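You operate a simulated robot arm through the tools that you are given. There is no shell and no other tool. Be economical: measure what you need, move in short steps, check, and stop when the job is done.

The job below is to be done with a simulated robot arm. You get a single attempt, and the scene is never put back.

## Task
Fetch the one-dot foot plate and set it on the white plastic plate.
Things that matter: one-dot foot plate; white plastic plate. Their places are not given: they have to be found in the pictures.

Only the result counts: the job must be done as asked and must still hold three seconds after the hand-in. Knocking over, shifting, dropping, spilling or breaking anything else fails it.

## Robot
A 7-joint arm with a two-finger parallel gripper, fixed in place. Base frame: the origin is at the foot of the arm, x ahead of it, y to its left, z up. Lengths are in m, angles in rad, forces in N, time in s.
With the tool pointing down near the work surface it reaches from about 0.3 to 0.7 m from the base axis. Its first joint turns from -1.152 to 1.152 rad. Payload 1.57 kg.
The TCP is the grasp point between the finger pads, 0.03 m short of the fingertips. In the tool frame z runs along the fingers and y along their closing line. The gripper opens to 0.11 m. The fingers are 0.024 m wide and 0.012 m thick; the gripper's body (0.048 by 0.112 m) begins 0.078 m behind the TCP.
Orientation is told as [roll, pitch, yaw] about the base's x, y, z axes, in that order, counted from this pose: with the fingers straight down and closing along the base's y, the tool's x points along the base's -x, its y along +y and its z along -z.

## Interface
- The arm moves only by the tool arm_command. Its argument "moves" is a list of rows, each a list of 3 entries, a list of its own where there are three numbers: the shift along the tool's x, y, z in m, then the turn about the tool's z in rad, then the gripper command, from -1 (shut) to 1 (fully open), values between in proportion. In form: [[[dx, dy, dz], twist, grip], ...]. A call has 1 to 12 rows; each row is the pose to reach, as a shift and turn from the pose commanded when the call began, along the tool's axes at that moment. Each row takes 0.2 s and may step no farther than 0.05 m and 0.15 rad from the row before; otherwise, or with a gripper value out of range, the whole call is refused. A pose out of reach is approached as far as the arm can. The call stops where the force on the tool passes 40 N (or 10 N more than at its start, if that is more) or the arm is blocked; 0.2 s more then pass. Each finger travels about 0.108 m/s and halts on what it meets, pressing with about 41 N; the grip force reading is that of the motor and also rises with nothing between the fingers. The clock runs only during rows and for 0.2 s after the last one: add rows that repeat a pose to give the fingers time. The reply holds the time, the measured pose of the TCP, the force on the tool along the base axes, the opening and the grip force, in the units named above and with some noise, and new pictures: "views" is both (left out), scene, wrist or none.
- Cameras (640 x 400 px; columns grow to the right, rows downward): "scene" is fixed at [0.1732, -0.3872, 1.4014]; the picture's right is [0.80, -0.59, 0.00], its down [-0.37, -0.50, -0.78] and it looks along [0.46, 0.63, -0.62] (base axes); focal length 327 px, centre (320, 200). "wrist" rides on the gripper at [-0.036, 0, -0.08] in the tool frame; the picture's right is [0.00, -1.00, 0.00], its down [0.97, 0.00, -0.24] and it looks along [0.24, 0.00, 0.97] (tool axes); focal length 218 px, centre (320, 200).
- locate(camera, pixels): there is no depth. For up to 12 entries [column, row, z] of the newest picture of that camera ("zoom" is the newest enlarged one), the place [x, y] in the base frame at which the ray of that pixel passes the height z, good to about 0.002 m, but the place of the scene camera against the robot may be out by one fixed shift of up to 0.018 m in any direction. It takes no simulated time.
- inspect(camera, box): a new picture of the part [left, top, right, bottom] of that camera's present view, enlarged. It takes no simulated time.
- sign_off(): hands the job in; it is judged then, once.

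Keep the steps short. Do not move on a guess: measure, check each grasp and each placing, and mend mistakes. In all there are 60 turns and 170 pictures (those below and enlarged ones count). Leave the gripper open and the arm clear of the work at the hand-in unless told otherwise, and finish with a single line.

The tools are called after "Call:" as name(argument=value, ...) on one line, values as JSON. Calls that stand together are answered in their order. arm_command: Moves the arm, as the interface text tells. Its arguments: {"type":"object","properties":{"moves":{"type":"array","items":{"type":"array"}},"views":{"type":"string","enum":["both","scene","wrist","none"]}},"required":["moves"]} The other tools are called the same way: locate (camera, pixels) gives the place at which the rays of pixels pass given heights; inspect (camera, box) takes an enlarged picture of a part of a camera's view; sign_off () hands the job in.

At the start:

```text
time_s: 0.0
position: [0.3758, 0.0989, 1.0]
tcp_rot: [0.0, -0.002, 0.0]
contact_force: [-1.4, -0.7, 0.0]
gripper_width: 0.11
grip_force: 0.1
```

scene: 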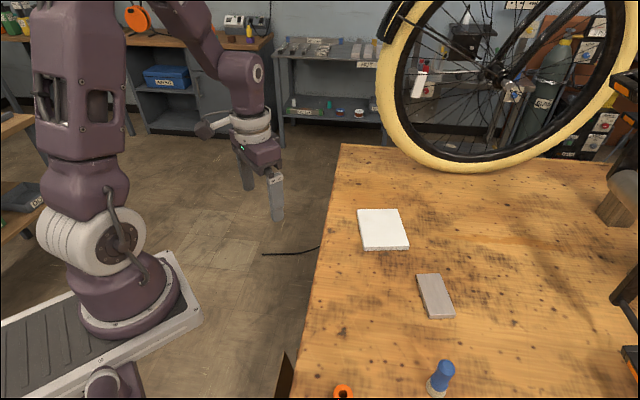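
wrist: 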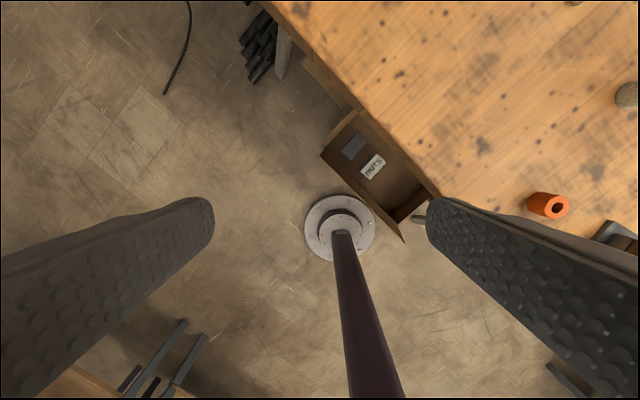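

I see a white plate near (383,229) and a grey slab near (435,296) on the bench. I'll enlarge that area to look for dots.

Call:
inspect(camera="scene", box=[330, 190, 490, 290])

Call:
inspect(camera="scene", box=[380, 250, 540, 350])

Call:
inspect(camera="scene", box=[320, 300, 480, 400])

Call:
inspect(camera="scene", box=[480, 150, 640, 400])

Call:
locate(camera="scene", pixels=[[357, 209, 0.775], [398, 209, 0.775], [408, 246, 0.775], [363, 248, 0.775], [417, 274, 0.775], [440, 273, 0.775], [455, 315, 0.775], [430, 317, 0.775], [440, 370, 0.8], [343, 393, 0.77]])

```text
4.00 times, centred on (410, 240) of scene
```

zoom: 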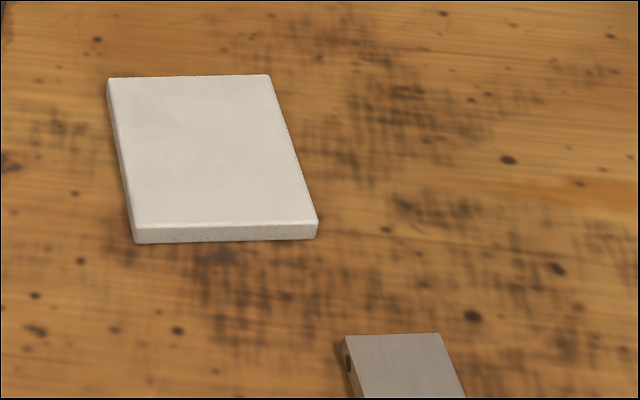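

```text
4.00 times, centred on (460, 300) of scene
```

zoom: 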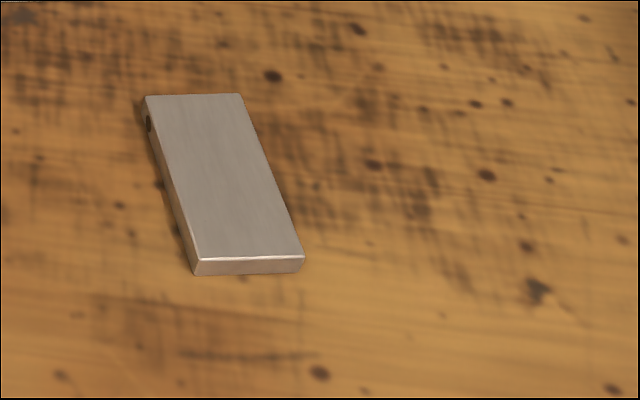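

```text
4.00 times, centred on (400, 350) of scene
```

zoom: 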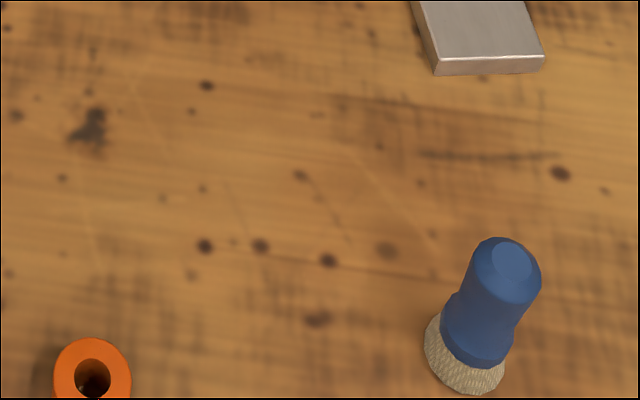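

```text
1.60 times, centred on (560, 275) of scene
```

zoom: 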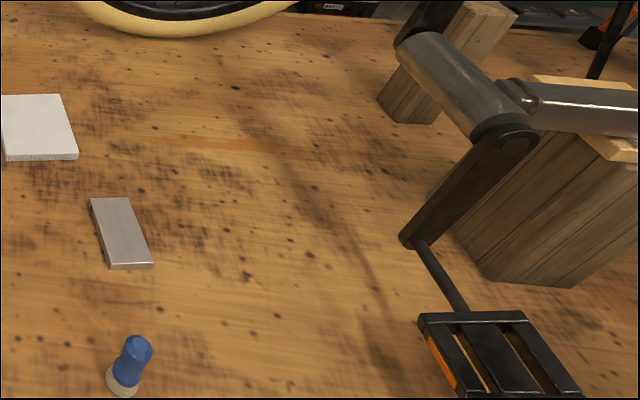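

```text
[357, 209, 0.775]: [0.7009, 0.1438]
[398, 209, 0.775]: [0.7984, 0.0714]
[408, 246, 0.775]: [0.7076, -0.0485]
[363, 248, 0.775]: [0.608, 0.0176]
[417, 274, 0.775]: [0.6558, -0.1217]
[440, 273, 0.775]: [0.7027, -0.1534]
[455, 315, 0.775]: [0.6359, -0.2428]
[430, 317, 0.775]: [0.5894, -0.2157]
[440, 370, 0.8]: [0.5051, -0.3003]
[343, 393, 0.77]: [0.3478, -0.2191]
```

The grey slab seems to have a dark hole in its side; "foot plate" could also mean a pedal. In the wrist view there is a dark thing at (615,235) and a grey one at (628,95). I'll move the hand toward −y at height to see more of the bench.

Call:
arm_command(moves=[[[0, -0.05, -0.01], 0, 1], [[0, -0.1, -0.02], 0, 1], [[0, -0.15, -0.03], 0, 1], [[0, -0.2, -0.04], 0, 1], [[0, -0.25, -0.05], 0, 1], [[0, -0.3, -0.06], 0, 1]])

```text
refused: row 1 steps farther than a row can; nothing moved
```

Step length slightly exceeded; I'll use smaller steps.

Call:
arm_command(moves=[[[0, -0.045, -0.01], 0, 1], [[0, -0.09, -0.02], 0, 1], [[0, -0.135, -0.03], 0, 1], [[0, -0.18, -0.04], 0, 1], [[0, -0.225, -0.05], 0, 1], [[0, -0.27, -0.06], 0, 1]])

```text
time_s: 1.4
position: [0.3752, -0.1719, 1.0603]
tcp_rot: [-0.001, 0.0, 0.0]
contact_force: [-0.2, 0.3, -0.9]
gripper_width: 0.1098
grip_force: 0.0
```

scene: 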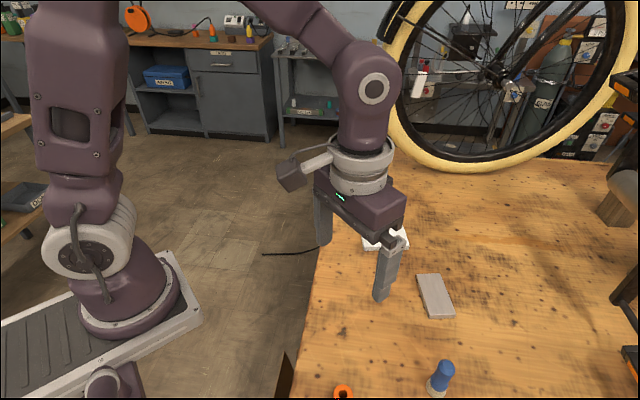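
wrist: 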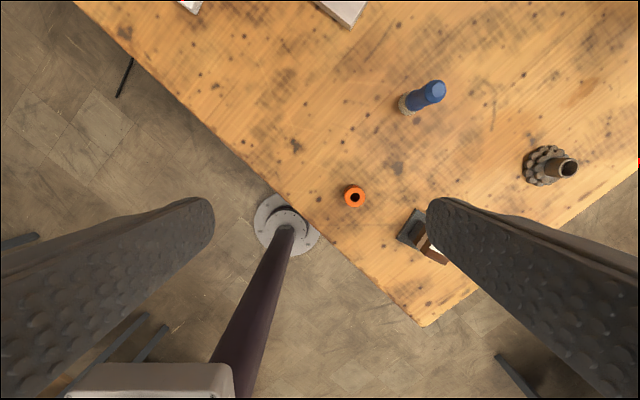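

Here there are an orange ring, a blue brush, a brown-handled tool and a gear, but no loose pedal. The area near the crank at the right edge is still unseen, so I'll inspect that and shift the hand ahead and to the right.

Call:
inspect(camera="scene", box=[560, 300, 640, 400])

Call:
arm_command(moves=[[[-0.03, -0.02, -0.01], 0, 1], [[-0.06, -0.04, -0.02], 0, 1], [[-0.09, -0.06, -0.03], 0, 1], [[-0.12, -0.08, -0.04], 0, 1]])

```text
4.00 times, centred on (600, 350) of scene
```

zoom: 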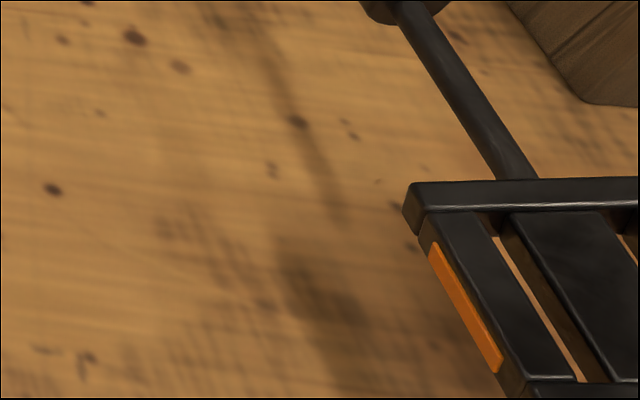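

```text
time_s: 2.4
position: [0.4969, -0.252, 1.0992]
tcp_rot: [0.001, 0.001, 0.0]
contact_force: [0.0, -0.2, 0.0]
gripper_width: 0.1102
grip_force: 0.1
```

scene: 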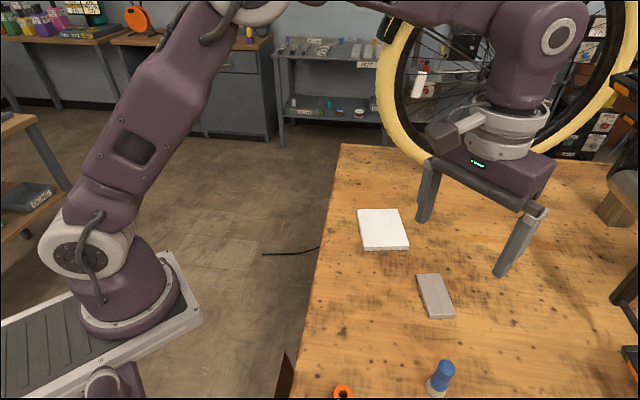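
wrist: 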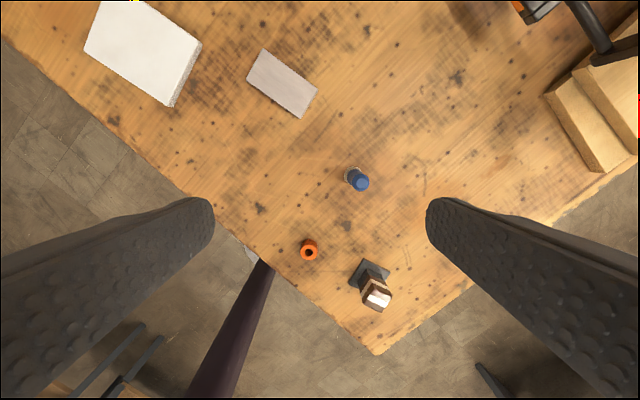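

Now I'll enlarge the candidates in the wrist view: the grey slab, the brown tool with a square foot, and the pedal.

Call:
inspect(camera="wrist", box=[230, 30, 342, 130])

Call:
inspect(camera="wrist", box=[290, 220, 418, 320])

Call:
inspect(camera="wrist", box=[440, 0, 640, 125])

Call:
inspect(camera="scene", box=[405, 262, 469, 326])

```text
4.00 times, centred on (286, 80) of wrist
```

zoom: 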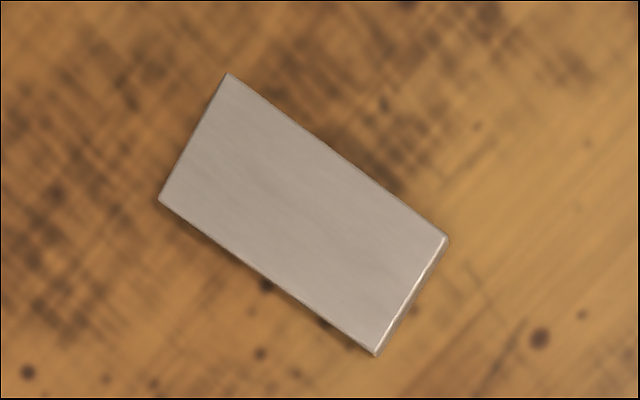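

```text
4.00 times, centred on (354, 270) of wrist
```

zoom: 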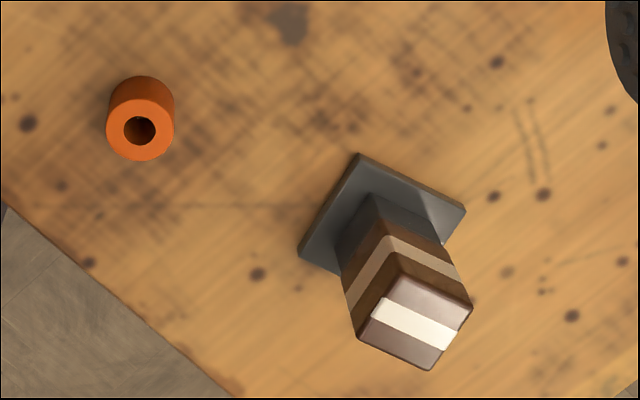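

```text
3.20 times, centred on (540, 62) of wrist
```

zoom: 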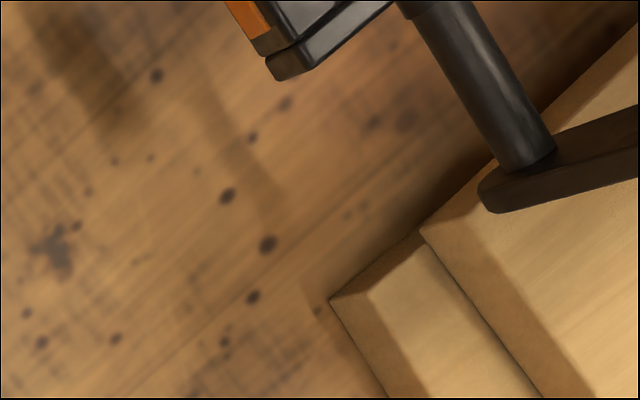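

```text
6.25 times, centred on (437, 294) of scene
```

zoom: 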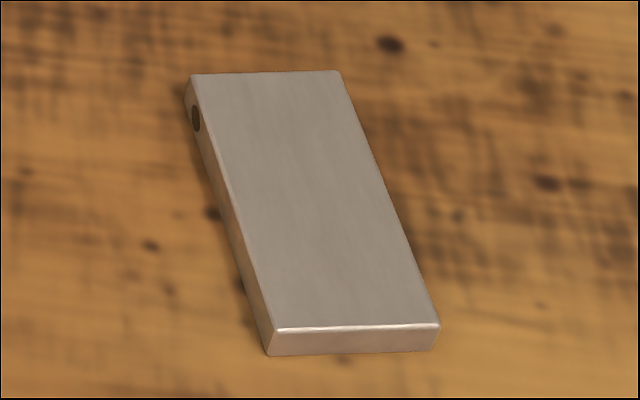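

The slab has one dark dot on its left side (about (417,281) in the scene). Before deciding I want to see the unseen part of the bench toward −y and the pedal. I'll turn the hand about −1.5 rad so the wrist camera leans toward −y.

Call:
arm_command(moves=[[[0, 0, 0], -0.15, 1], [[0, 0, 0], -0.3, 1], [[0, 0, 0], -0.45, 1], [[0, 0, 0], -0.6, 1], [[0, 0, 0], -0.75, 1], [[0, 0, 0], -0.9, 1], [[0, 0, 0], -1.05, 1], [[0, 0, 0], -1.2, 1], [[0, 0, 0], -1.35, 1], [[0, 0, 0], -1.5, 1]], views="wrist")

```text
time_s: 4.6
position: [0.4954, -0.2507, 1.0996]
tcp_rot: [0.0, 0.0, 1.503]
contact_force: [0.0, -0.5, 0.1]
gripper_width: 0.11
grip_force: 0.1
```

wrist: 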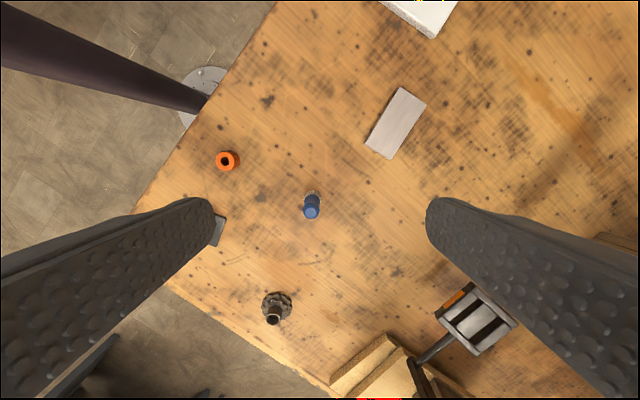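

The pedal shows near (475,318), with its spindle into the crank. I'll enlarge it, plus the gear.

Call:
inspect(camera="wrist", box=[400, 270, 540, 400])

Call:
inspect(camera="wrist", box=[240, 270, 320, 340])

Call:
inspect(camera="wrist", box=[350, 70, 440, 170])

```text
3.08 times, centred on (470, 335) of wrist
```

zoom: 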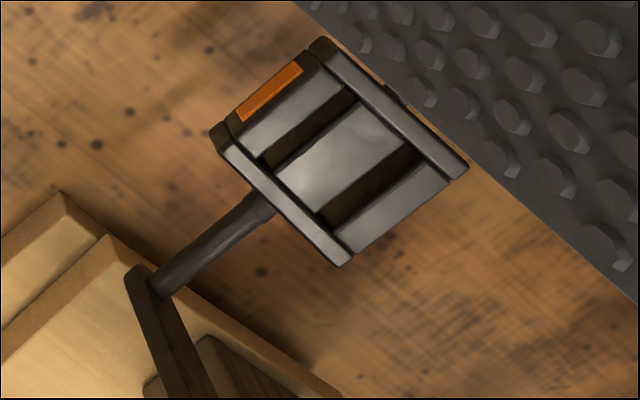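

```text
5.71 times, centred on (280, 305) of wrist
```

zoom: 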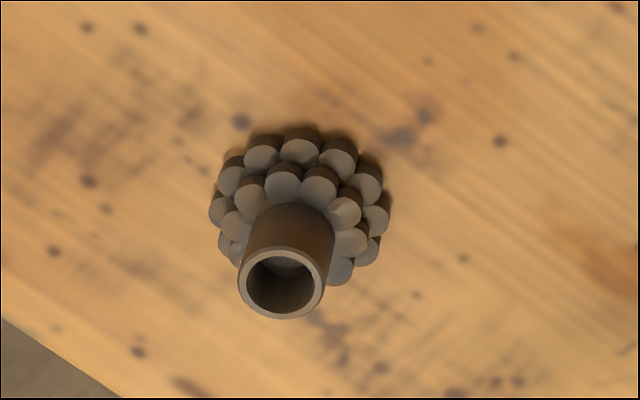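

```text
4.00 times, centred on (395, 120) of wrist
```

zoom: 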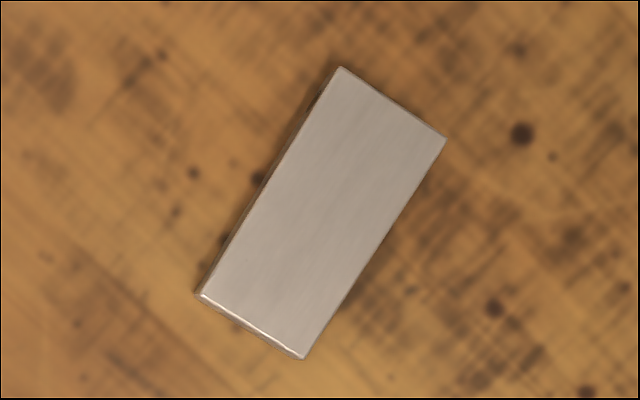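

The pedal is fixed to the bike. At the start the wrist view showed an open drawer with a grey piece at (352,145), so I'll go back over it to check before deciding. I'll also turn partway to the slab's angle.

Call:
arm_command(moves=[[[-0.039, 0.015, 0], 0.067, 1], [[-0.078, 0.03, 0], 0.134, 1], [[-0.117, 0.045, 0], 0.2, 1], [[-0.156, 0.06, 0], 0.267, 1], [[-0.195, 0.075, 0], 0.334, 1], [[-0.234, 0.09, 0], 0.4, 1], [[-0.273, 0.105, 0], 0.467, 1], [[-0.312, 0.12, 0], 0.534, 1]])

```text
time_s: 6.4
position: [0.3976, 0.0694, 1.1004]
tcp_rot: [0.0, 0.0, 0.965]
contact_force: [0.0, 0.4, 0.6]
gripper_width: 0.1101
grip_force: 0.0
```

scene: 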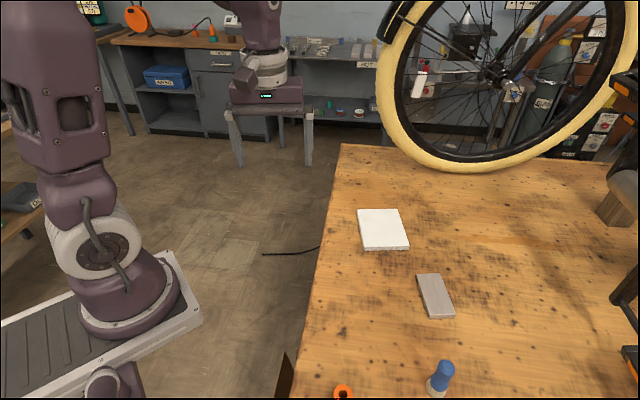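
wrist: 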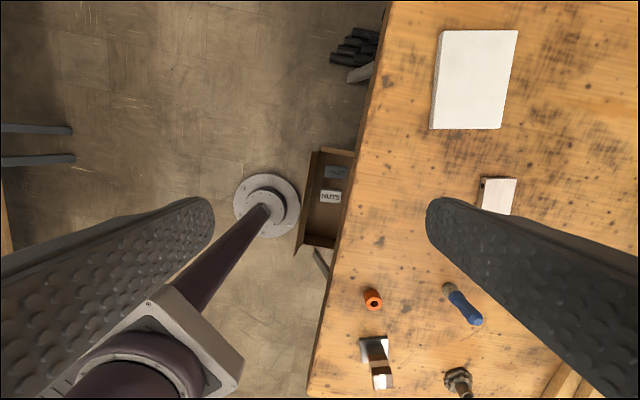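

Call:
inspect(camera="wrist", box=[290, 140, 370, 260])

Call:
inspect(camera="wrist", box=[460, 165, 524, 220])

Call:
inspect(camera="wrist", box=[340, 320, 420, 400])

```text
3.33 times, centred on (330, 200) of wrist
```

zoom: 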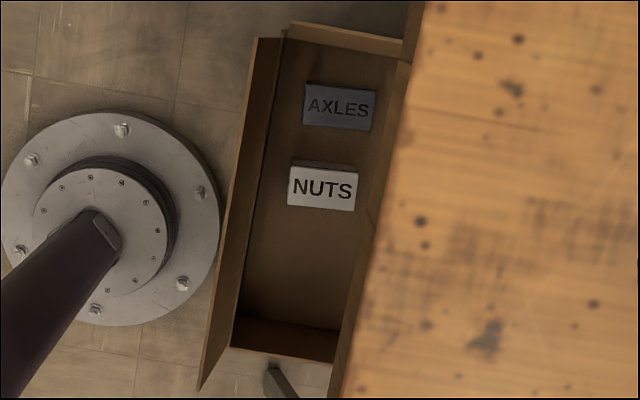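

```text
7.27 times, centred on (492, 192) of wrist
```

zoom: 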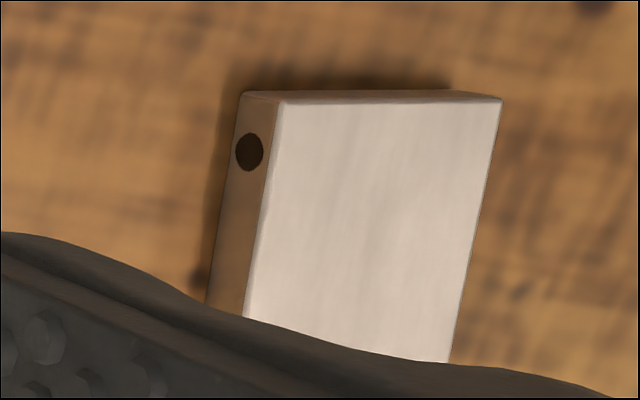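

```text
5.00 times, centred on (380, 360) of wrist
```

zoom: 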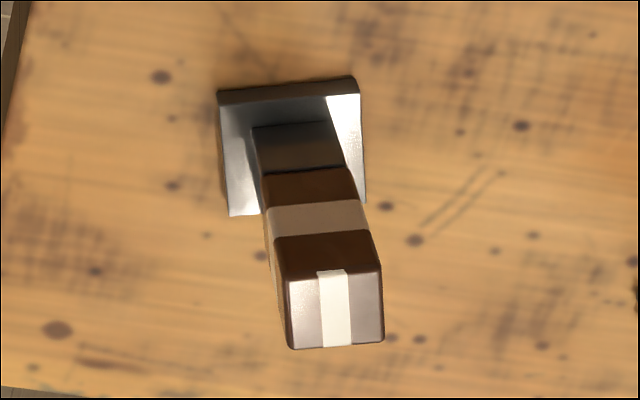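

The drawer holds only "AXLES"/"NUTS" labels. The slab clearly has exactly one dark dot on its side, so it is the one-dot foot plate. I'll measure the slab and the white plate from the wrist view.

Call:
locate(camera="wrist", pixels=[[441, 31, 0.775], [518, 30, 0.775], [500, 129, 0.775], [431, 129, 0.775], [432, 129, 0.76], [484, 178, 0.78], [517, 178, 0.78], [478, 179, 0.76]])

Call:
inspect(camera="wrist", box=[420, 15, 530, 140])

```text
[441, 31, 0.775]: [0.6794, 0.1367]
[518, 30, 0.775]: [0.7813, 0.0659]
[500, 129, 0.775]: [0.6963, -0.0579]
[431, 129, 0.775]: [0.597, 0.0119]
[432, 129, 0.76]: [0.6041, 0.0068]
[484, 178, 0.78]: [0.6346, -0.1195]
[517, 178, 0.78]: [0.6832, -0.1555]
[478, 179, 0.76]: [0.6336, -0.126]
```

```text
3.20 times, centred on (475, 78) of wrist
```

zoom: 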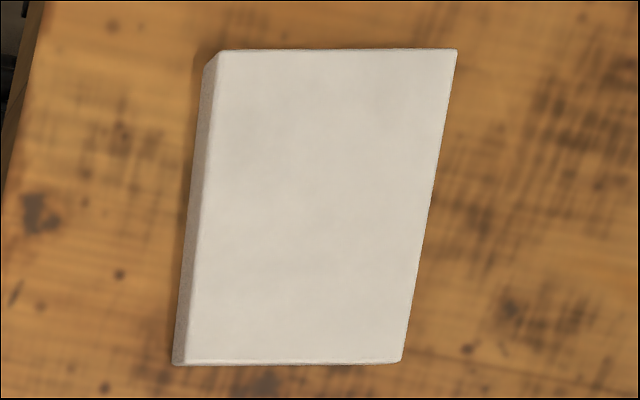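

The slab centre is about (0.630,−0.190) and the plate centre about (0.689,0.039), on nearly the same axis (~0.97 rad). I'll move above the slab at z≈1.0, and check where the wheel stands.

Call:
arm_command(moves=[[[0.01, -0.0424, 0.0125], 0, 1], [[0.02, -0.0848, 0.025], 0, 1], [[0.03, -0.127, 0.0375], 0, 1], [[0.04, -0.1695, 0.05], 0, 1], [[0.05, -0.212, 0.0625], 0, 1], [[0.06, -0.254, 0.075], 0, 1], [[0.07, -0.297, 0.0875], 0, 1], [[0.081, -0.339, 0.1], 0, 1], [[0.081, -0.339, 0.1], 0, 1]])

Call:
locate(camera="scene", pixels=[[470, 172, 0.76], [420, 160, 0.76], [380, 100, 0.76]])

```text
time_s: 8.4
position: [0.6318, -0.1907, 0.9998]
tcp_rot: [-0.001, 0.0, 0.968]
contact_force: [-0.6, 0.1, 0.4]
gripper_width: 0.1102
grip_force: 0.0
```

scene: 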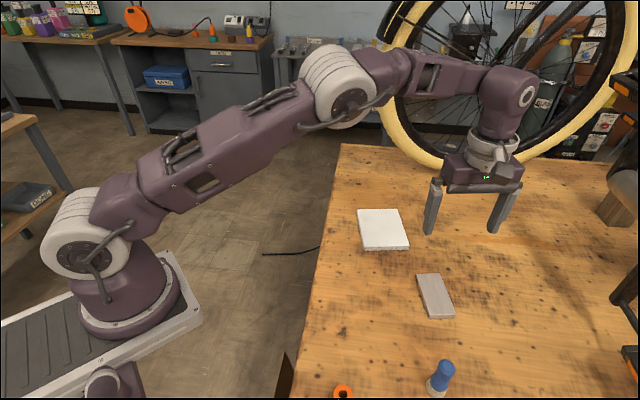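
wrist: 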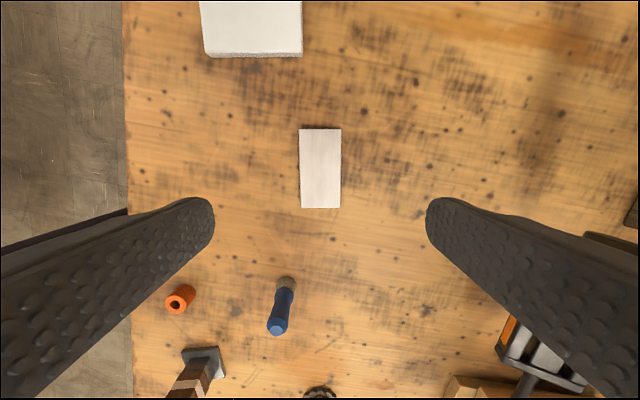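

```text
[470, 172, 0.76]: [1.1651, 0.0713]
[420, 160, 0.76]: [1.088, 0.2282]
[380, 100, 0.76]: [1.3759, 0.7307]
```

The slab is centred between the fingers in column, about (320,168), and well aligned. I'll measure its corners.

Call:
inspect(camera="wrist", box=[270, 110, 370, 220])

Call:
locate(camera="wrist", pixels=[[299, 129, 0.775], [340, 129, 0.775], [340, 208, 0.775], [301, 208, 0.775], [202, 52, 0.775], [302, 52, 0.775]])

```text
3.64 times, centred on (320, 165) of wrist
```

zoom: 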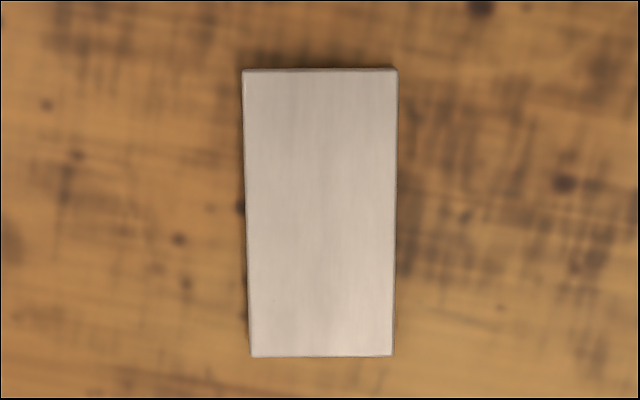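

```text
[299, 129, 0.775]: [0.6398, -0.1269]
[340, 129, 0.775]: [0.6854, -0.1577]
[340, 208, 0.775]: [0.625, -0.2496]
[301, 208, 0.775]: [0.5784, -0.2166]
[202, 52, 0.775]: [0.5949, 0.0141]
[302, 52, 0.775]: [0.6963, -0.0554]
```

The slab centre is (0.632,−0.188) at angle 0.97, matching the hand. I'll descend to TCP z≈0.797, with the fingertips about 7 mm above the bench, and check forces.

Call:
arm_command(moves=[[[-0.002, 0, 0.045], 0, 1], [[-0.002, 0, 0.09], 0, 1], [[-0.002, 0, 0.13], 0, 1], [[-0.002, 0, 0.165], 0, 1], [[-0.002, 0, 0.185], 0, 1], [[-0.002, 0, 0.195], 0, 1], [[-0.002, 0, 0.203], 0, 1], [[-0.002, 0, 0.203], 0, 1]])

```text
time_s: 10.2
position: [0.632, -0.1891, 0.797]
tcp_rot: [0.0, 0.002, 0.967]
contact_force: [1.0, -0.3, 0.1]
gripper_width: 0.1101
grip_force: 0.1
```

scene: 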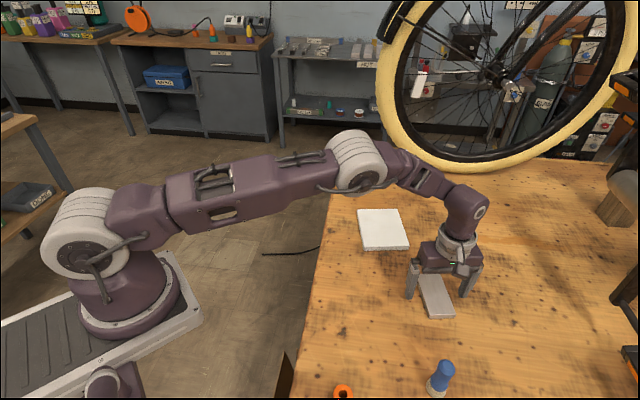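
wrist: 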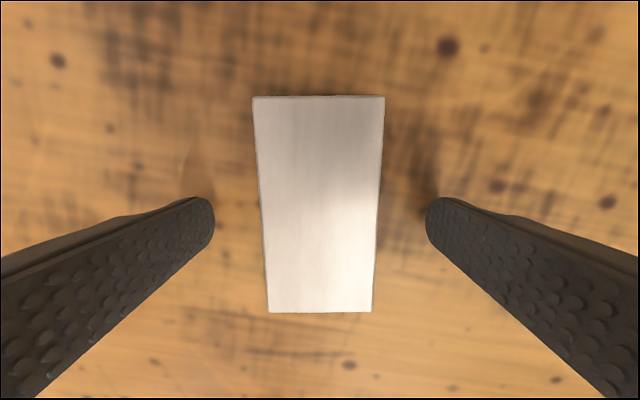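

The slab lies centred between the fingers with no contact. I'll go 3 mm lower and close.

Call:
arm_command(moves=[[[0, 0, 0.003], 0, 1], [[0, 0, 0.003], 0, 0.5], [[0, 0, 0.003], 0, -1], [[0, 0, 0.003], 0, -1], [[0, 0, 0.003], 0, -1], [[0, 0, 0.003], 0, -1]], views="wrist")

```text
time_s: 11.6
position: [0.633, -0.1888, 0.7937]
tcp_rot: [0.0, 0.001, 0.964]
contact_force: [-0.4, -0.3, 0.0]
gripper_width: 0.0574
grip_force: 40.7
```

wrist: 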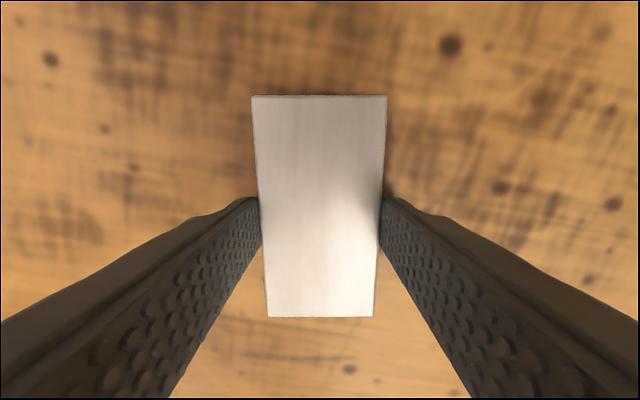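

The slab is gripped at 57 mm opening and 41 N. I'll lift 3 cm and check it.

Call:
arm_command(moves=[[[0, 0, -0.008], 0, -1], [[0, 0, -0.02], 0, -1], [[0, 0, -0.03], 0, -1], [[0, 0, -0.03], 0, -1]])

```text
time_s: 12.6
position: [0.6312, -0.1874, 0.8236]
tcp_rot: [-0.001, 0.0, 0.965]
contact_force: [0.1, 0.1, -2.7]
gripper_width: 0.0573
grip_force: 41.1
```

scene: 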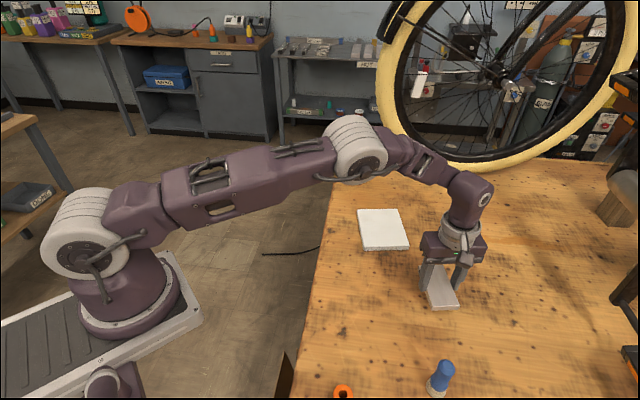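
wrist: 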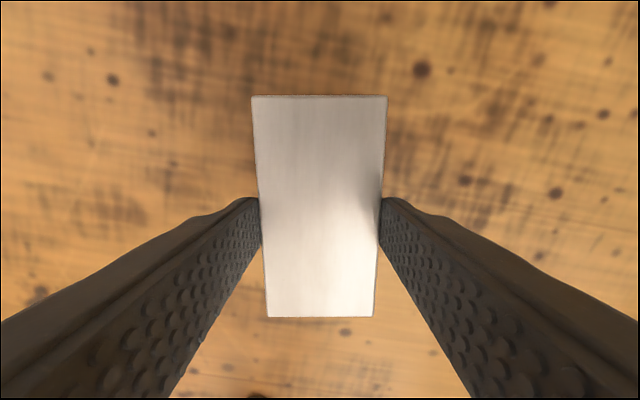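

It is held, with a 2.7 N load and no slip. I'll raise further, then carry it to above the plate centre (0.688,0.039).

Call:
arm_command(moves=[[[0, 0, -0.035], 0, -1], [[0, 0, -0.07], 0, -1], [[-0.036, 0.0137, -0.07], 0, -1], [[-0.073, 0.0273, -0.07], 0, -1], [[-0.109, 0.041, -0.07], 0, -1], [[-0.145, 0.0547, -0.07], 0, -1], [[-0.182, 0.068, -0.07], 0, -1], [[-0.218, 0.082, -0.07], 0, -1], [[-0.218, 0.082, -0.07], 0, -1]])

```text
time_s: 14.6
position: [0.6885, 0.037, 0.8941]
tcp_rot: [0.001, -0.001, 0.964]
contact_force: [-0.7, -0.6, -3.1]
gripper_width: 0.0576
grip_force: 41.0
```

scene: 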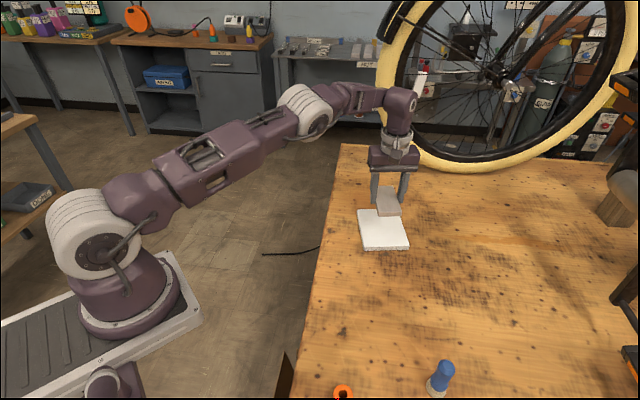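
wrist: 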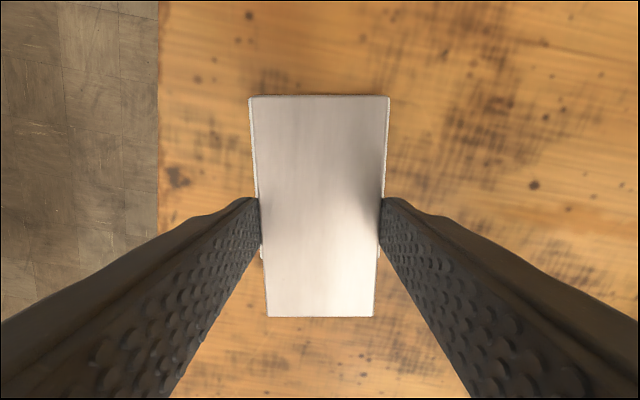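

The white plate's edges show evenly on both sides below the slab. I'll descend to z≈0.822, where the slab bottom is about 1 cm above the plate.

Call:
arm_command(moves=[[[0, 0, 0.03], 0, -1], [[0, 0, 0.055], 0, -1], [[0, 0, 0.072], 0, -1], [[0, 0, 0.072], 0, -1]])

Call:
inspect(camera="scene", box=[335, 170, 435, 260])

```text
time_s: 15.6
position: [0.6889, 0.0373, 0.8205]
tcp_rot: [0.0, 0.0, 0.966]
contact_force: [0.7, -0.4, -2.8]
gripper_width: 0.0573
grip_force: 41.2
```

scene: 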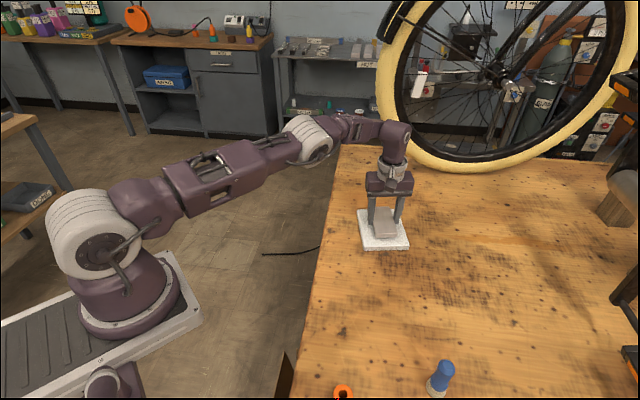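
wrist: 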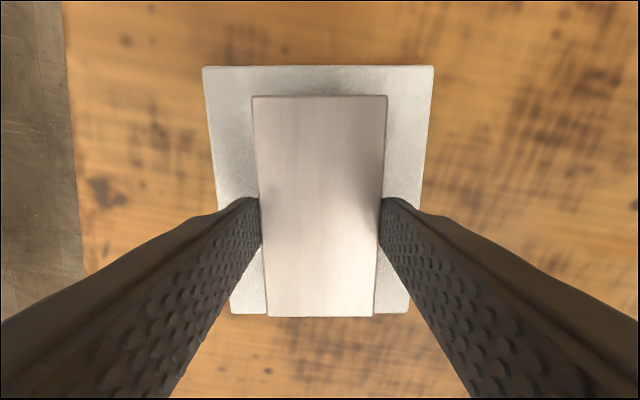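

```text
4.44 times, centred on (385, 215) of scene
```

zoom: 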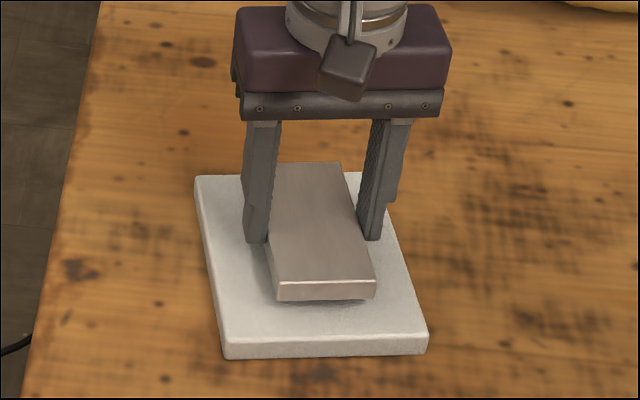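

The slab is centred over the white plate and slightly above it. I'll lower it in 2 mm steps and watch the vertical force.

Call:
arm_command(moves=[[[0, 0, 0.002], 0, -1], [[0, 0, 0.004], 0, -1], [[0, 0, 0.006], 0, -1], [[0, 0, 0.008], 0, -1], [[0, 0, 0.008], 0, -1]], views="none")

Call:
inspect(camera="scene", box=[335, 170, 435, 260])

```text
time_s: 16.8
position: [0.6904, 0.0372, 0.8127]
tcp_rot: [0.0, 0.0, 0.966]
contact_force: [-0.7, -0.1, -1.5]
gripper_width: 0.0576
grip_force: 41.4
```

```text
4.44 times, centred on (385, 215) of scene
```

zoom: 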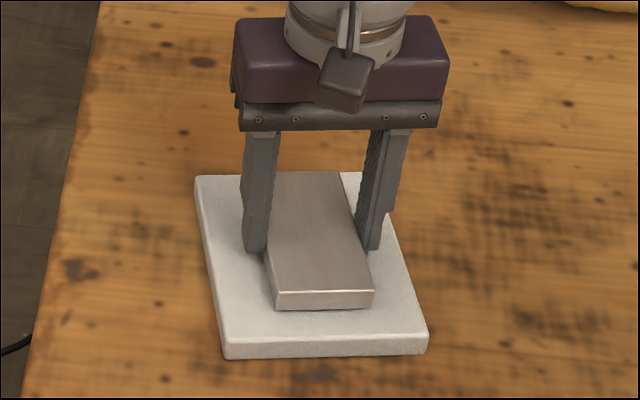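

The vertical force changed slightly from −2.8 to −1.5, so contact may be starting. I'll lower 1 mm at a time.

Call:
arm_command(moves=[[[0, 0, 0.001], 0, -1], [[0, 0, 0.001], 0, -1]], views="none")

```text
time_s: 17.4
position: [0.6894, 0.0378, 0.8129]
tcp_rot: [-0.001, -0.002, 0.966]
contact_force: [0.5, 0.4, -2.7]
gripper_width: 0.0574
grip_force: 41.1
```

Not in contact yet. I'll go 1.5 mm lower.

Call:
arm_command(moves=[[[0, 0, 0.0015], 0, -1], [[0, 0, 0.0015], 0, -1]], views="none")

```text
time_s: 18.0
position: [0.6895, 0.0372, 0.8118]
tcp_rot: [-0.003, 0.001, 0.964]
contact_force: [-2.5, 0.5, 8.1]
gripper_width: 0.0575
grip_force: 40.5
```

There is now contact, with +8 N upward. The slab rests on the plate, so I'll open the fingers.

Call:
arm_command(moves=[[[0, 0, 0], 0, 0.2], [[0, 0, 0], 0, 0.5], [[0, 0, 0], 0, 0.8], [[0, 0, 0], 0, 1], [[0, 0, 0], 0, 1]])

```text
time_s: 19.2
position: [0.6885, 0.0378, 0.8118]
tcp_rot: [-0.001, 0.0, 0.966]
contact_force: [-0.1, 0.2, 0.1]
gripper_width: 0.11
grip_force: 0.0
```

scene: 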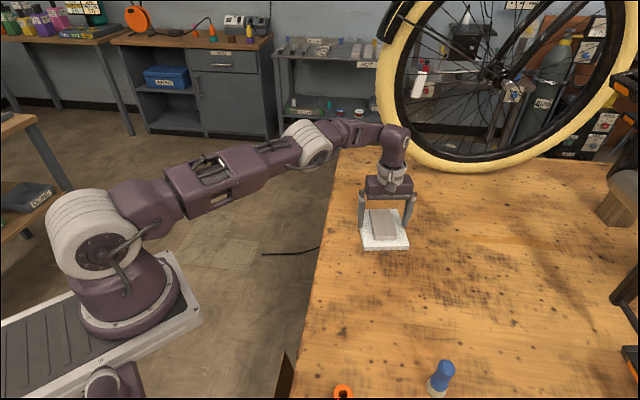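
wrist: 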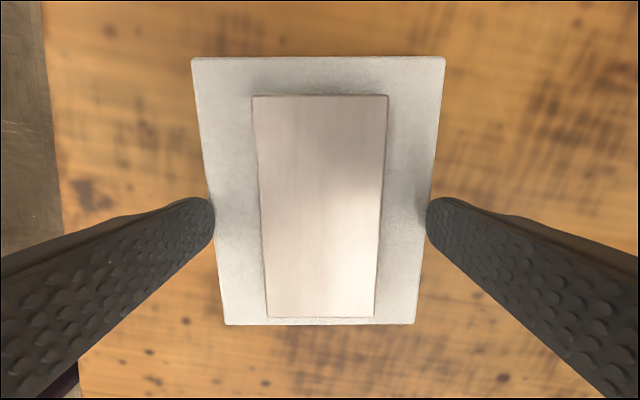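

The slab is released. I'll raise the hand straight up and look.

Call:
arm_command(moves=[[[0, 0, -0.02], 0, 1], [[0, 0, -0.06], 0, 1], [[0, 0, -0.1], 0, 1], [[0, 0, -0.14], 0, 1], [[0, 0, -0.17], 0, 1], [[0, 0, -0.2], 0, 1]])

```text
time_s: 20.6
position: [0.6874, 0.0378, 1.0033]
tcp_rot: [0.0, 0.003, 0.97]
contact_force: [0.2, -0.7, 0.5]
gripper_width: 0.11
grip_force: 0.1
out of reach, approached as far as the arm can: row 6
```

scene: 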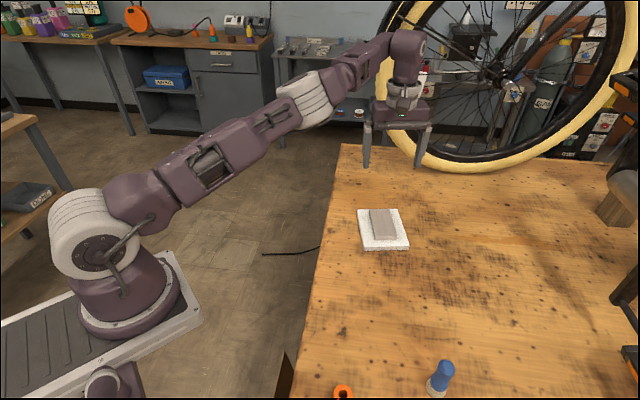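
wrist: 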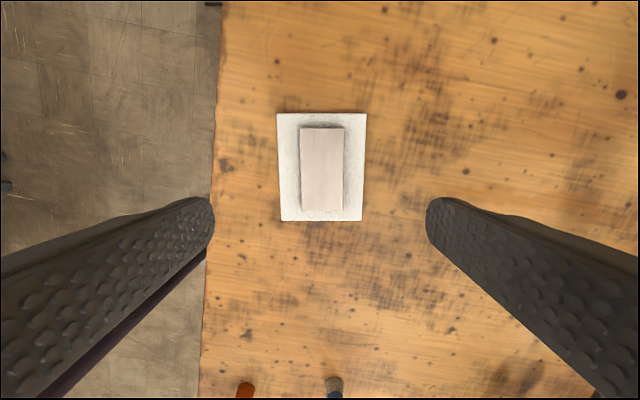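

The slab lies flat and inside the plate's outline (slab 300–344 × 127–212, plate 277–366 × 113–221). The brush and ring still look to be in place, and the gripper is open about 20 cm above. I'll hand in.

Call:
sign_off()

```text
The job is handed in.
```

The grey slab with a single dot on its side, which I took to be the one-dot foot plate, is resting flat on the white plastic plate; the gripper is open and clear, and I saw nothing else disturbed.
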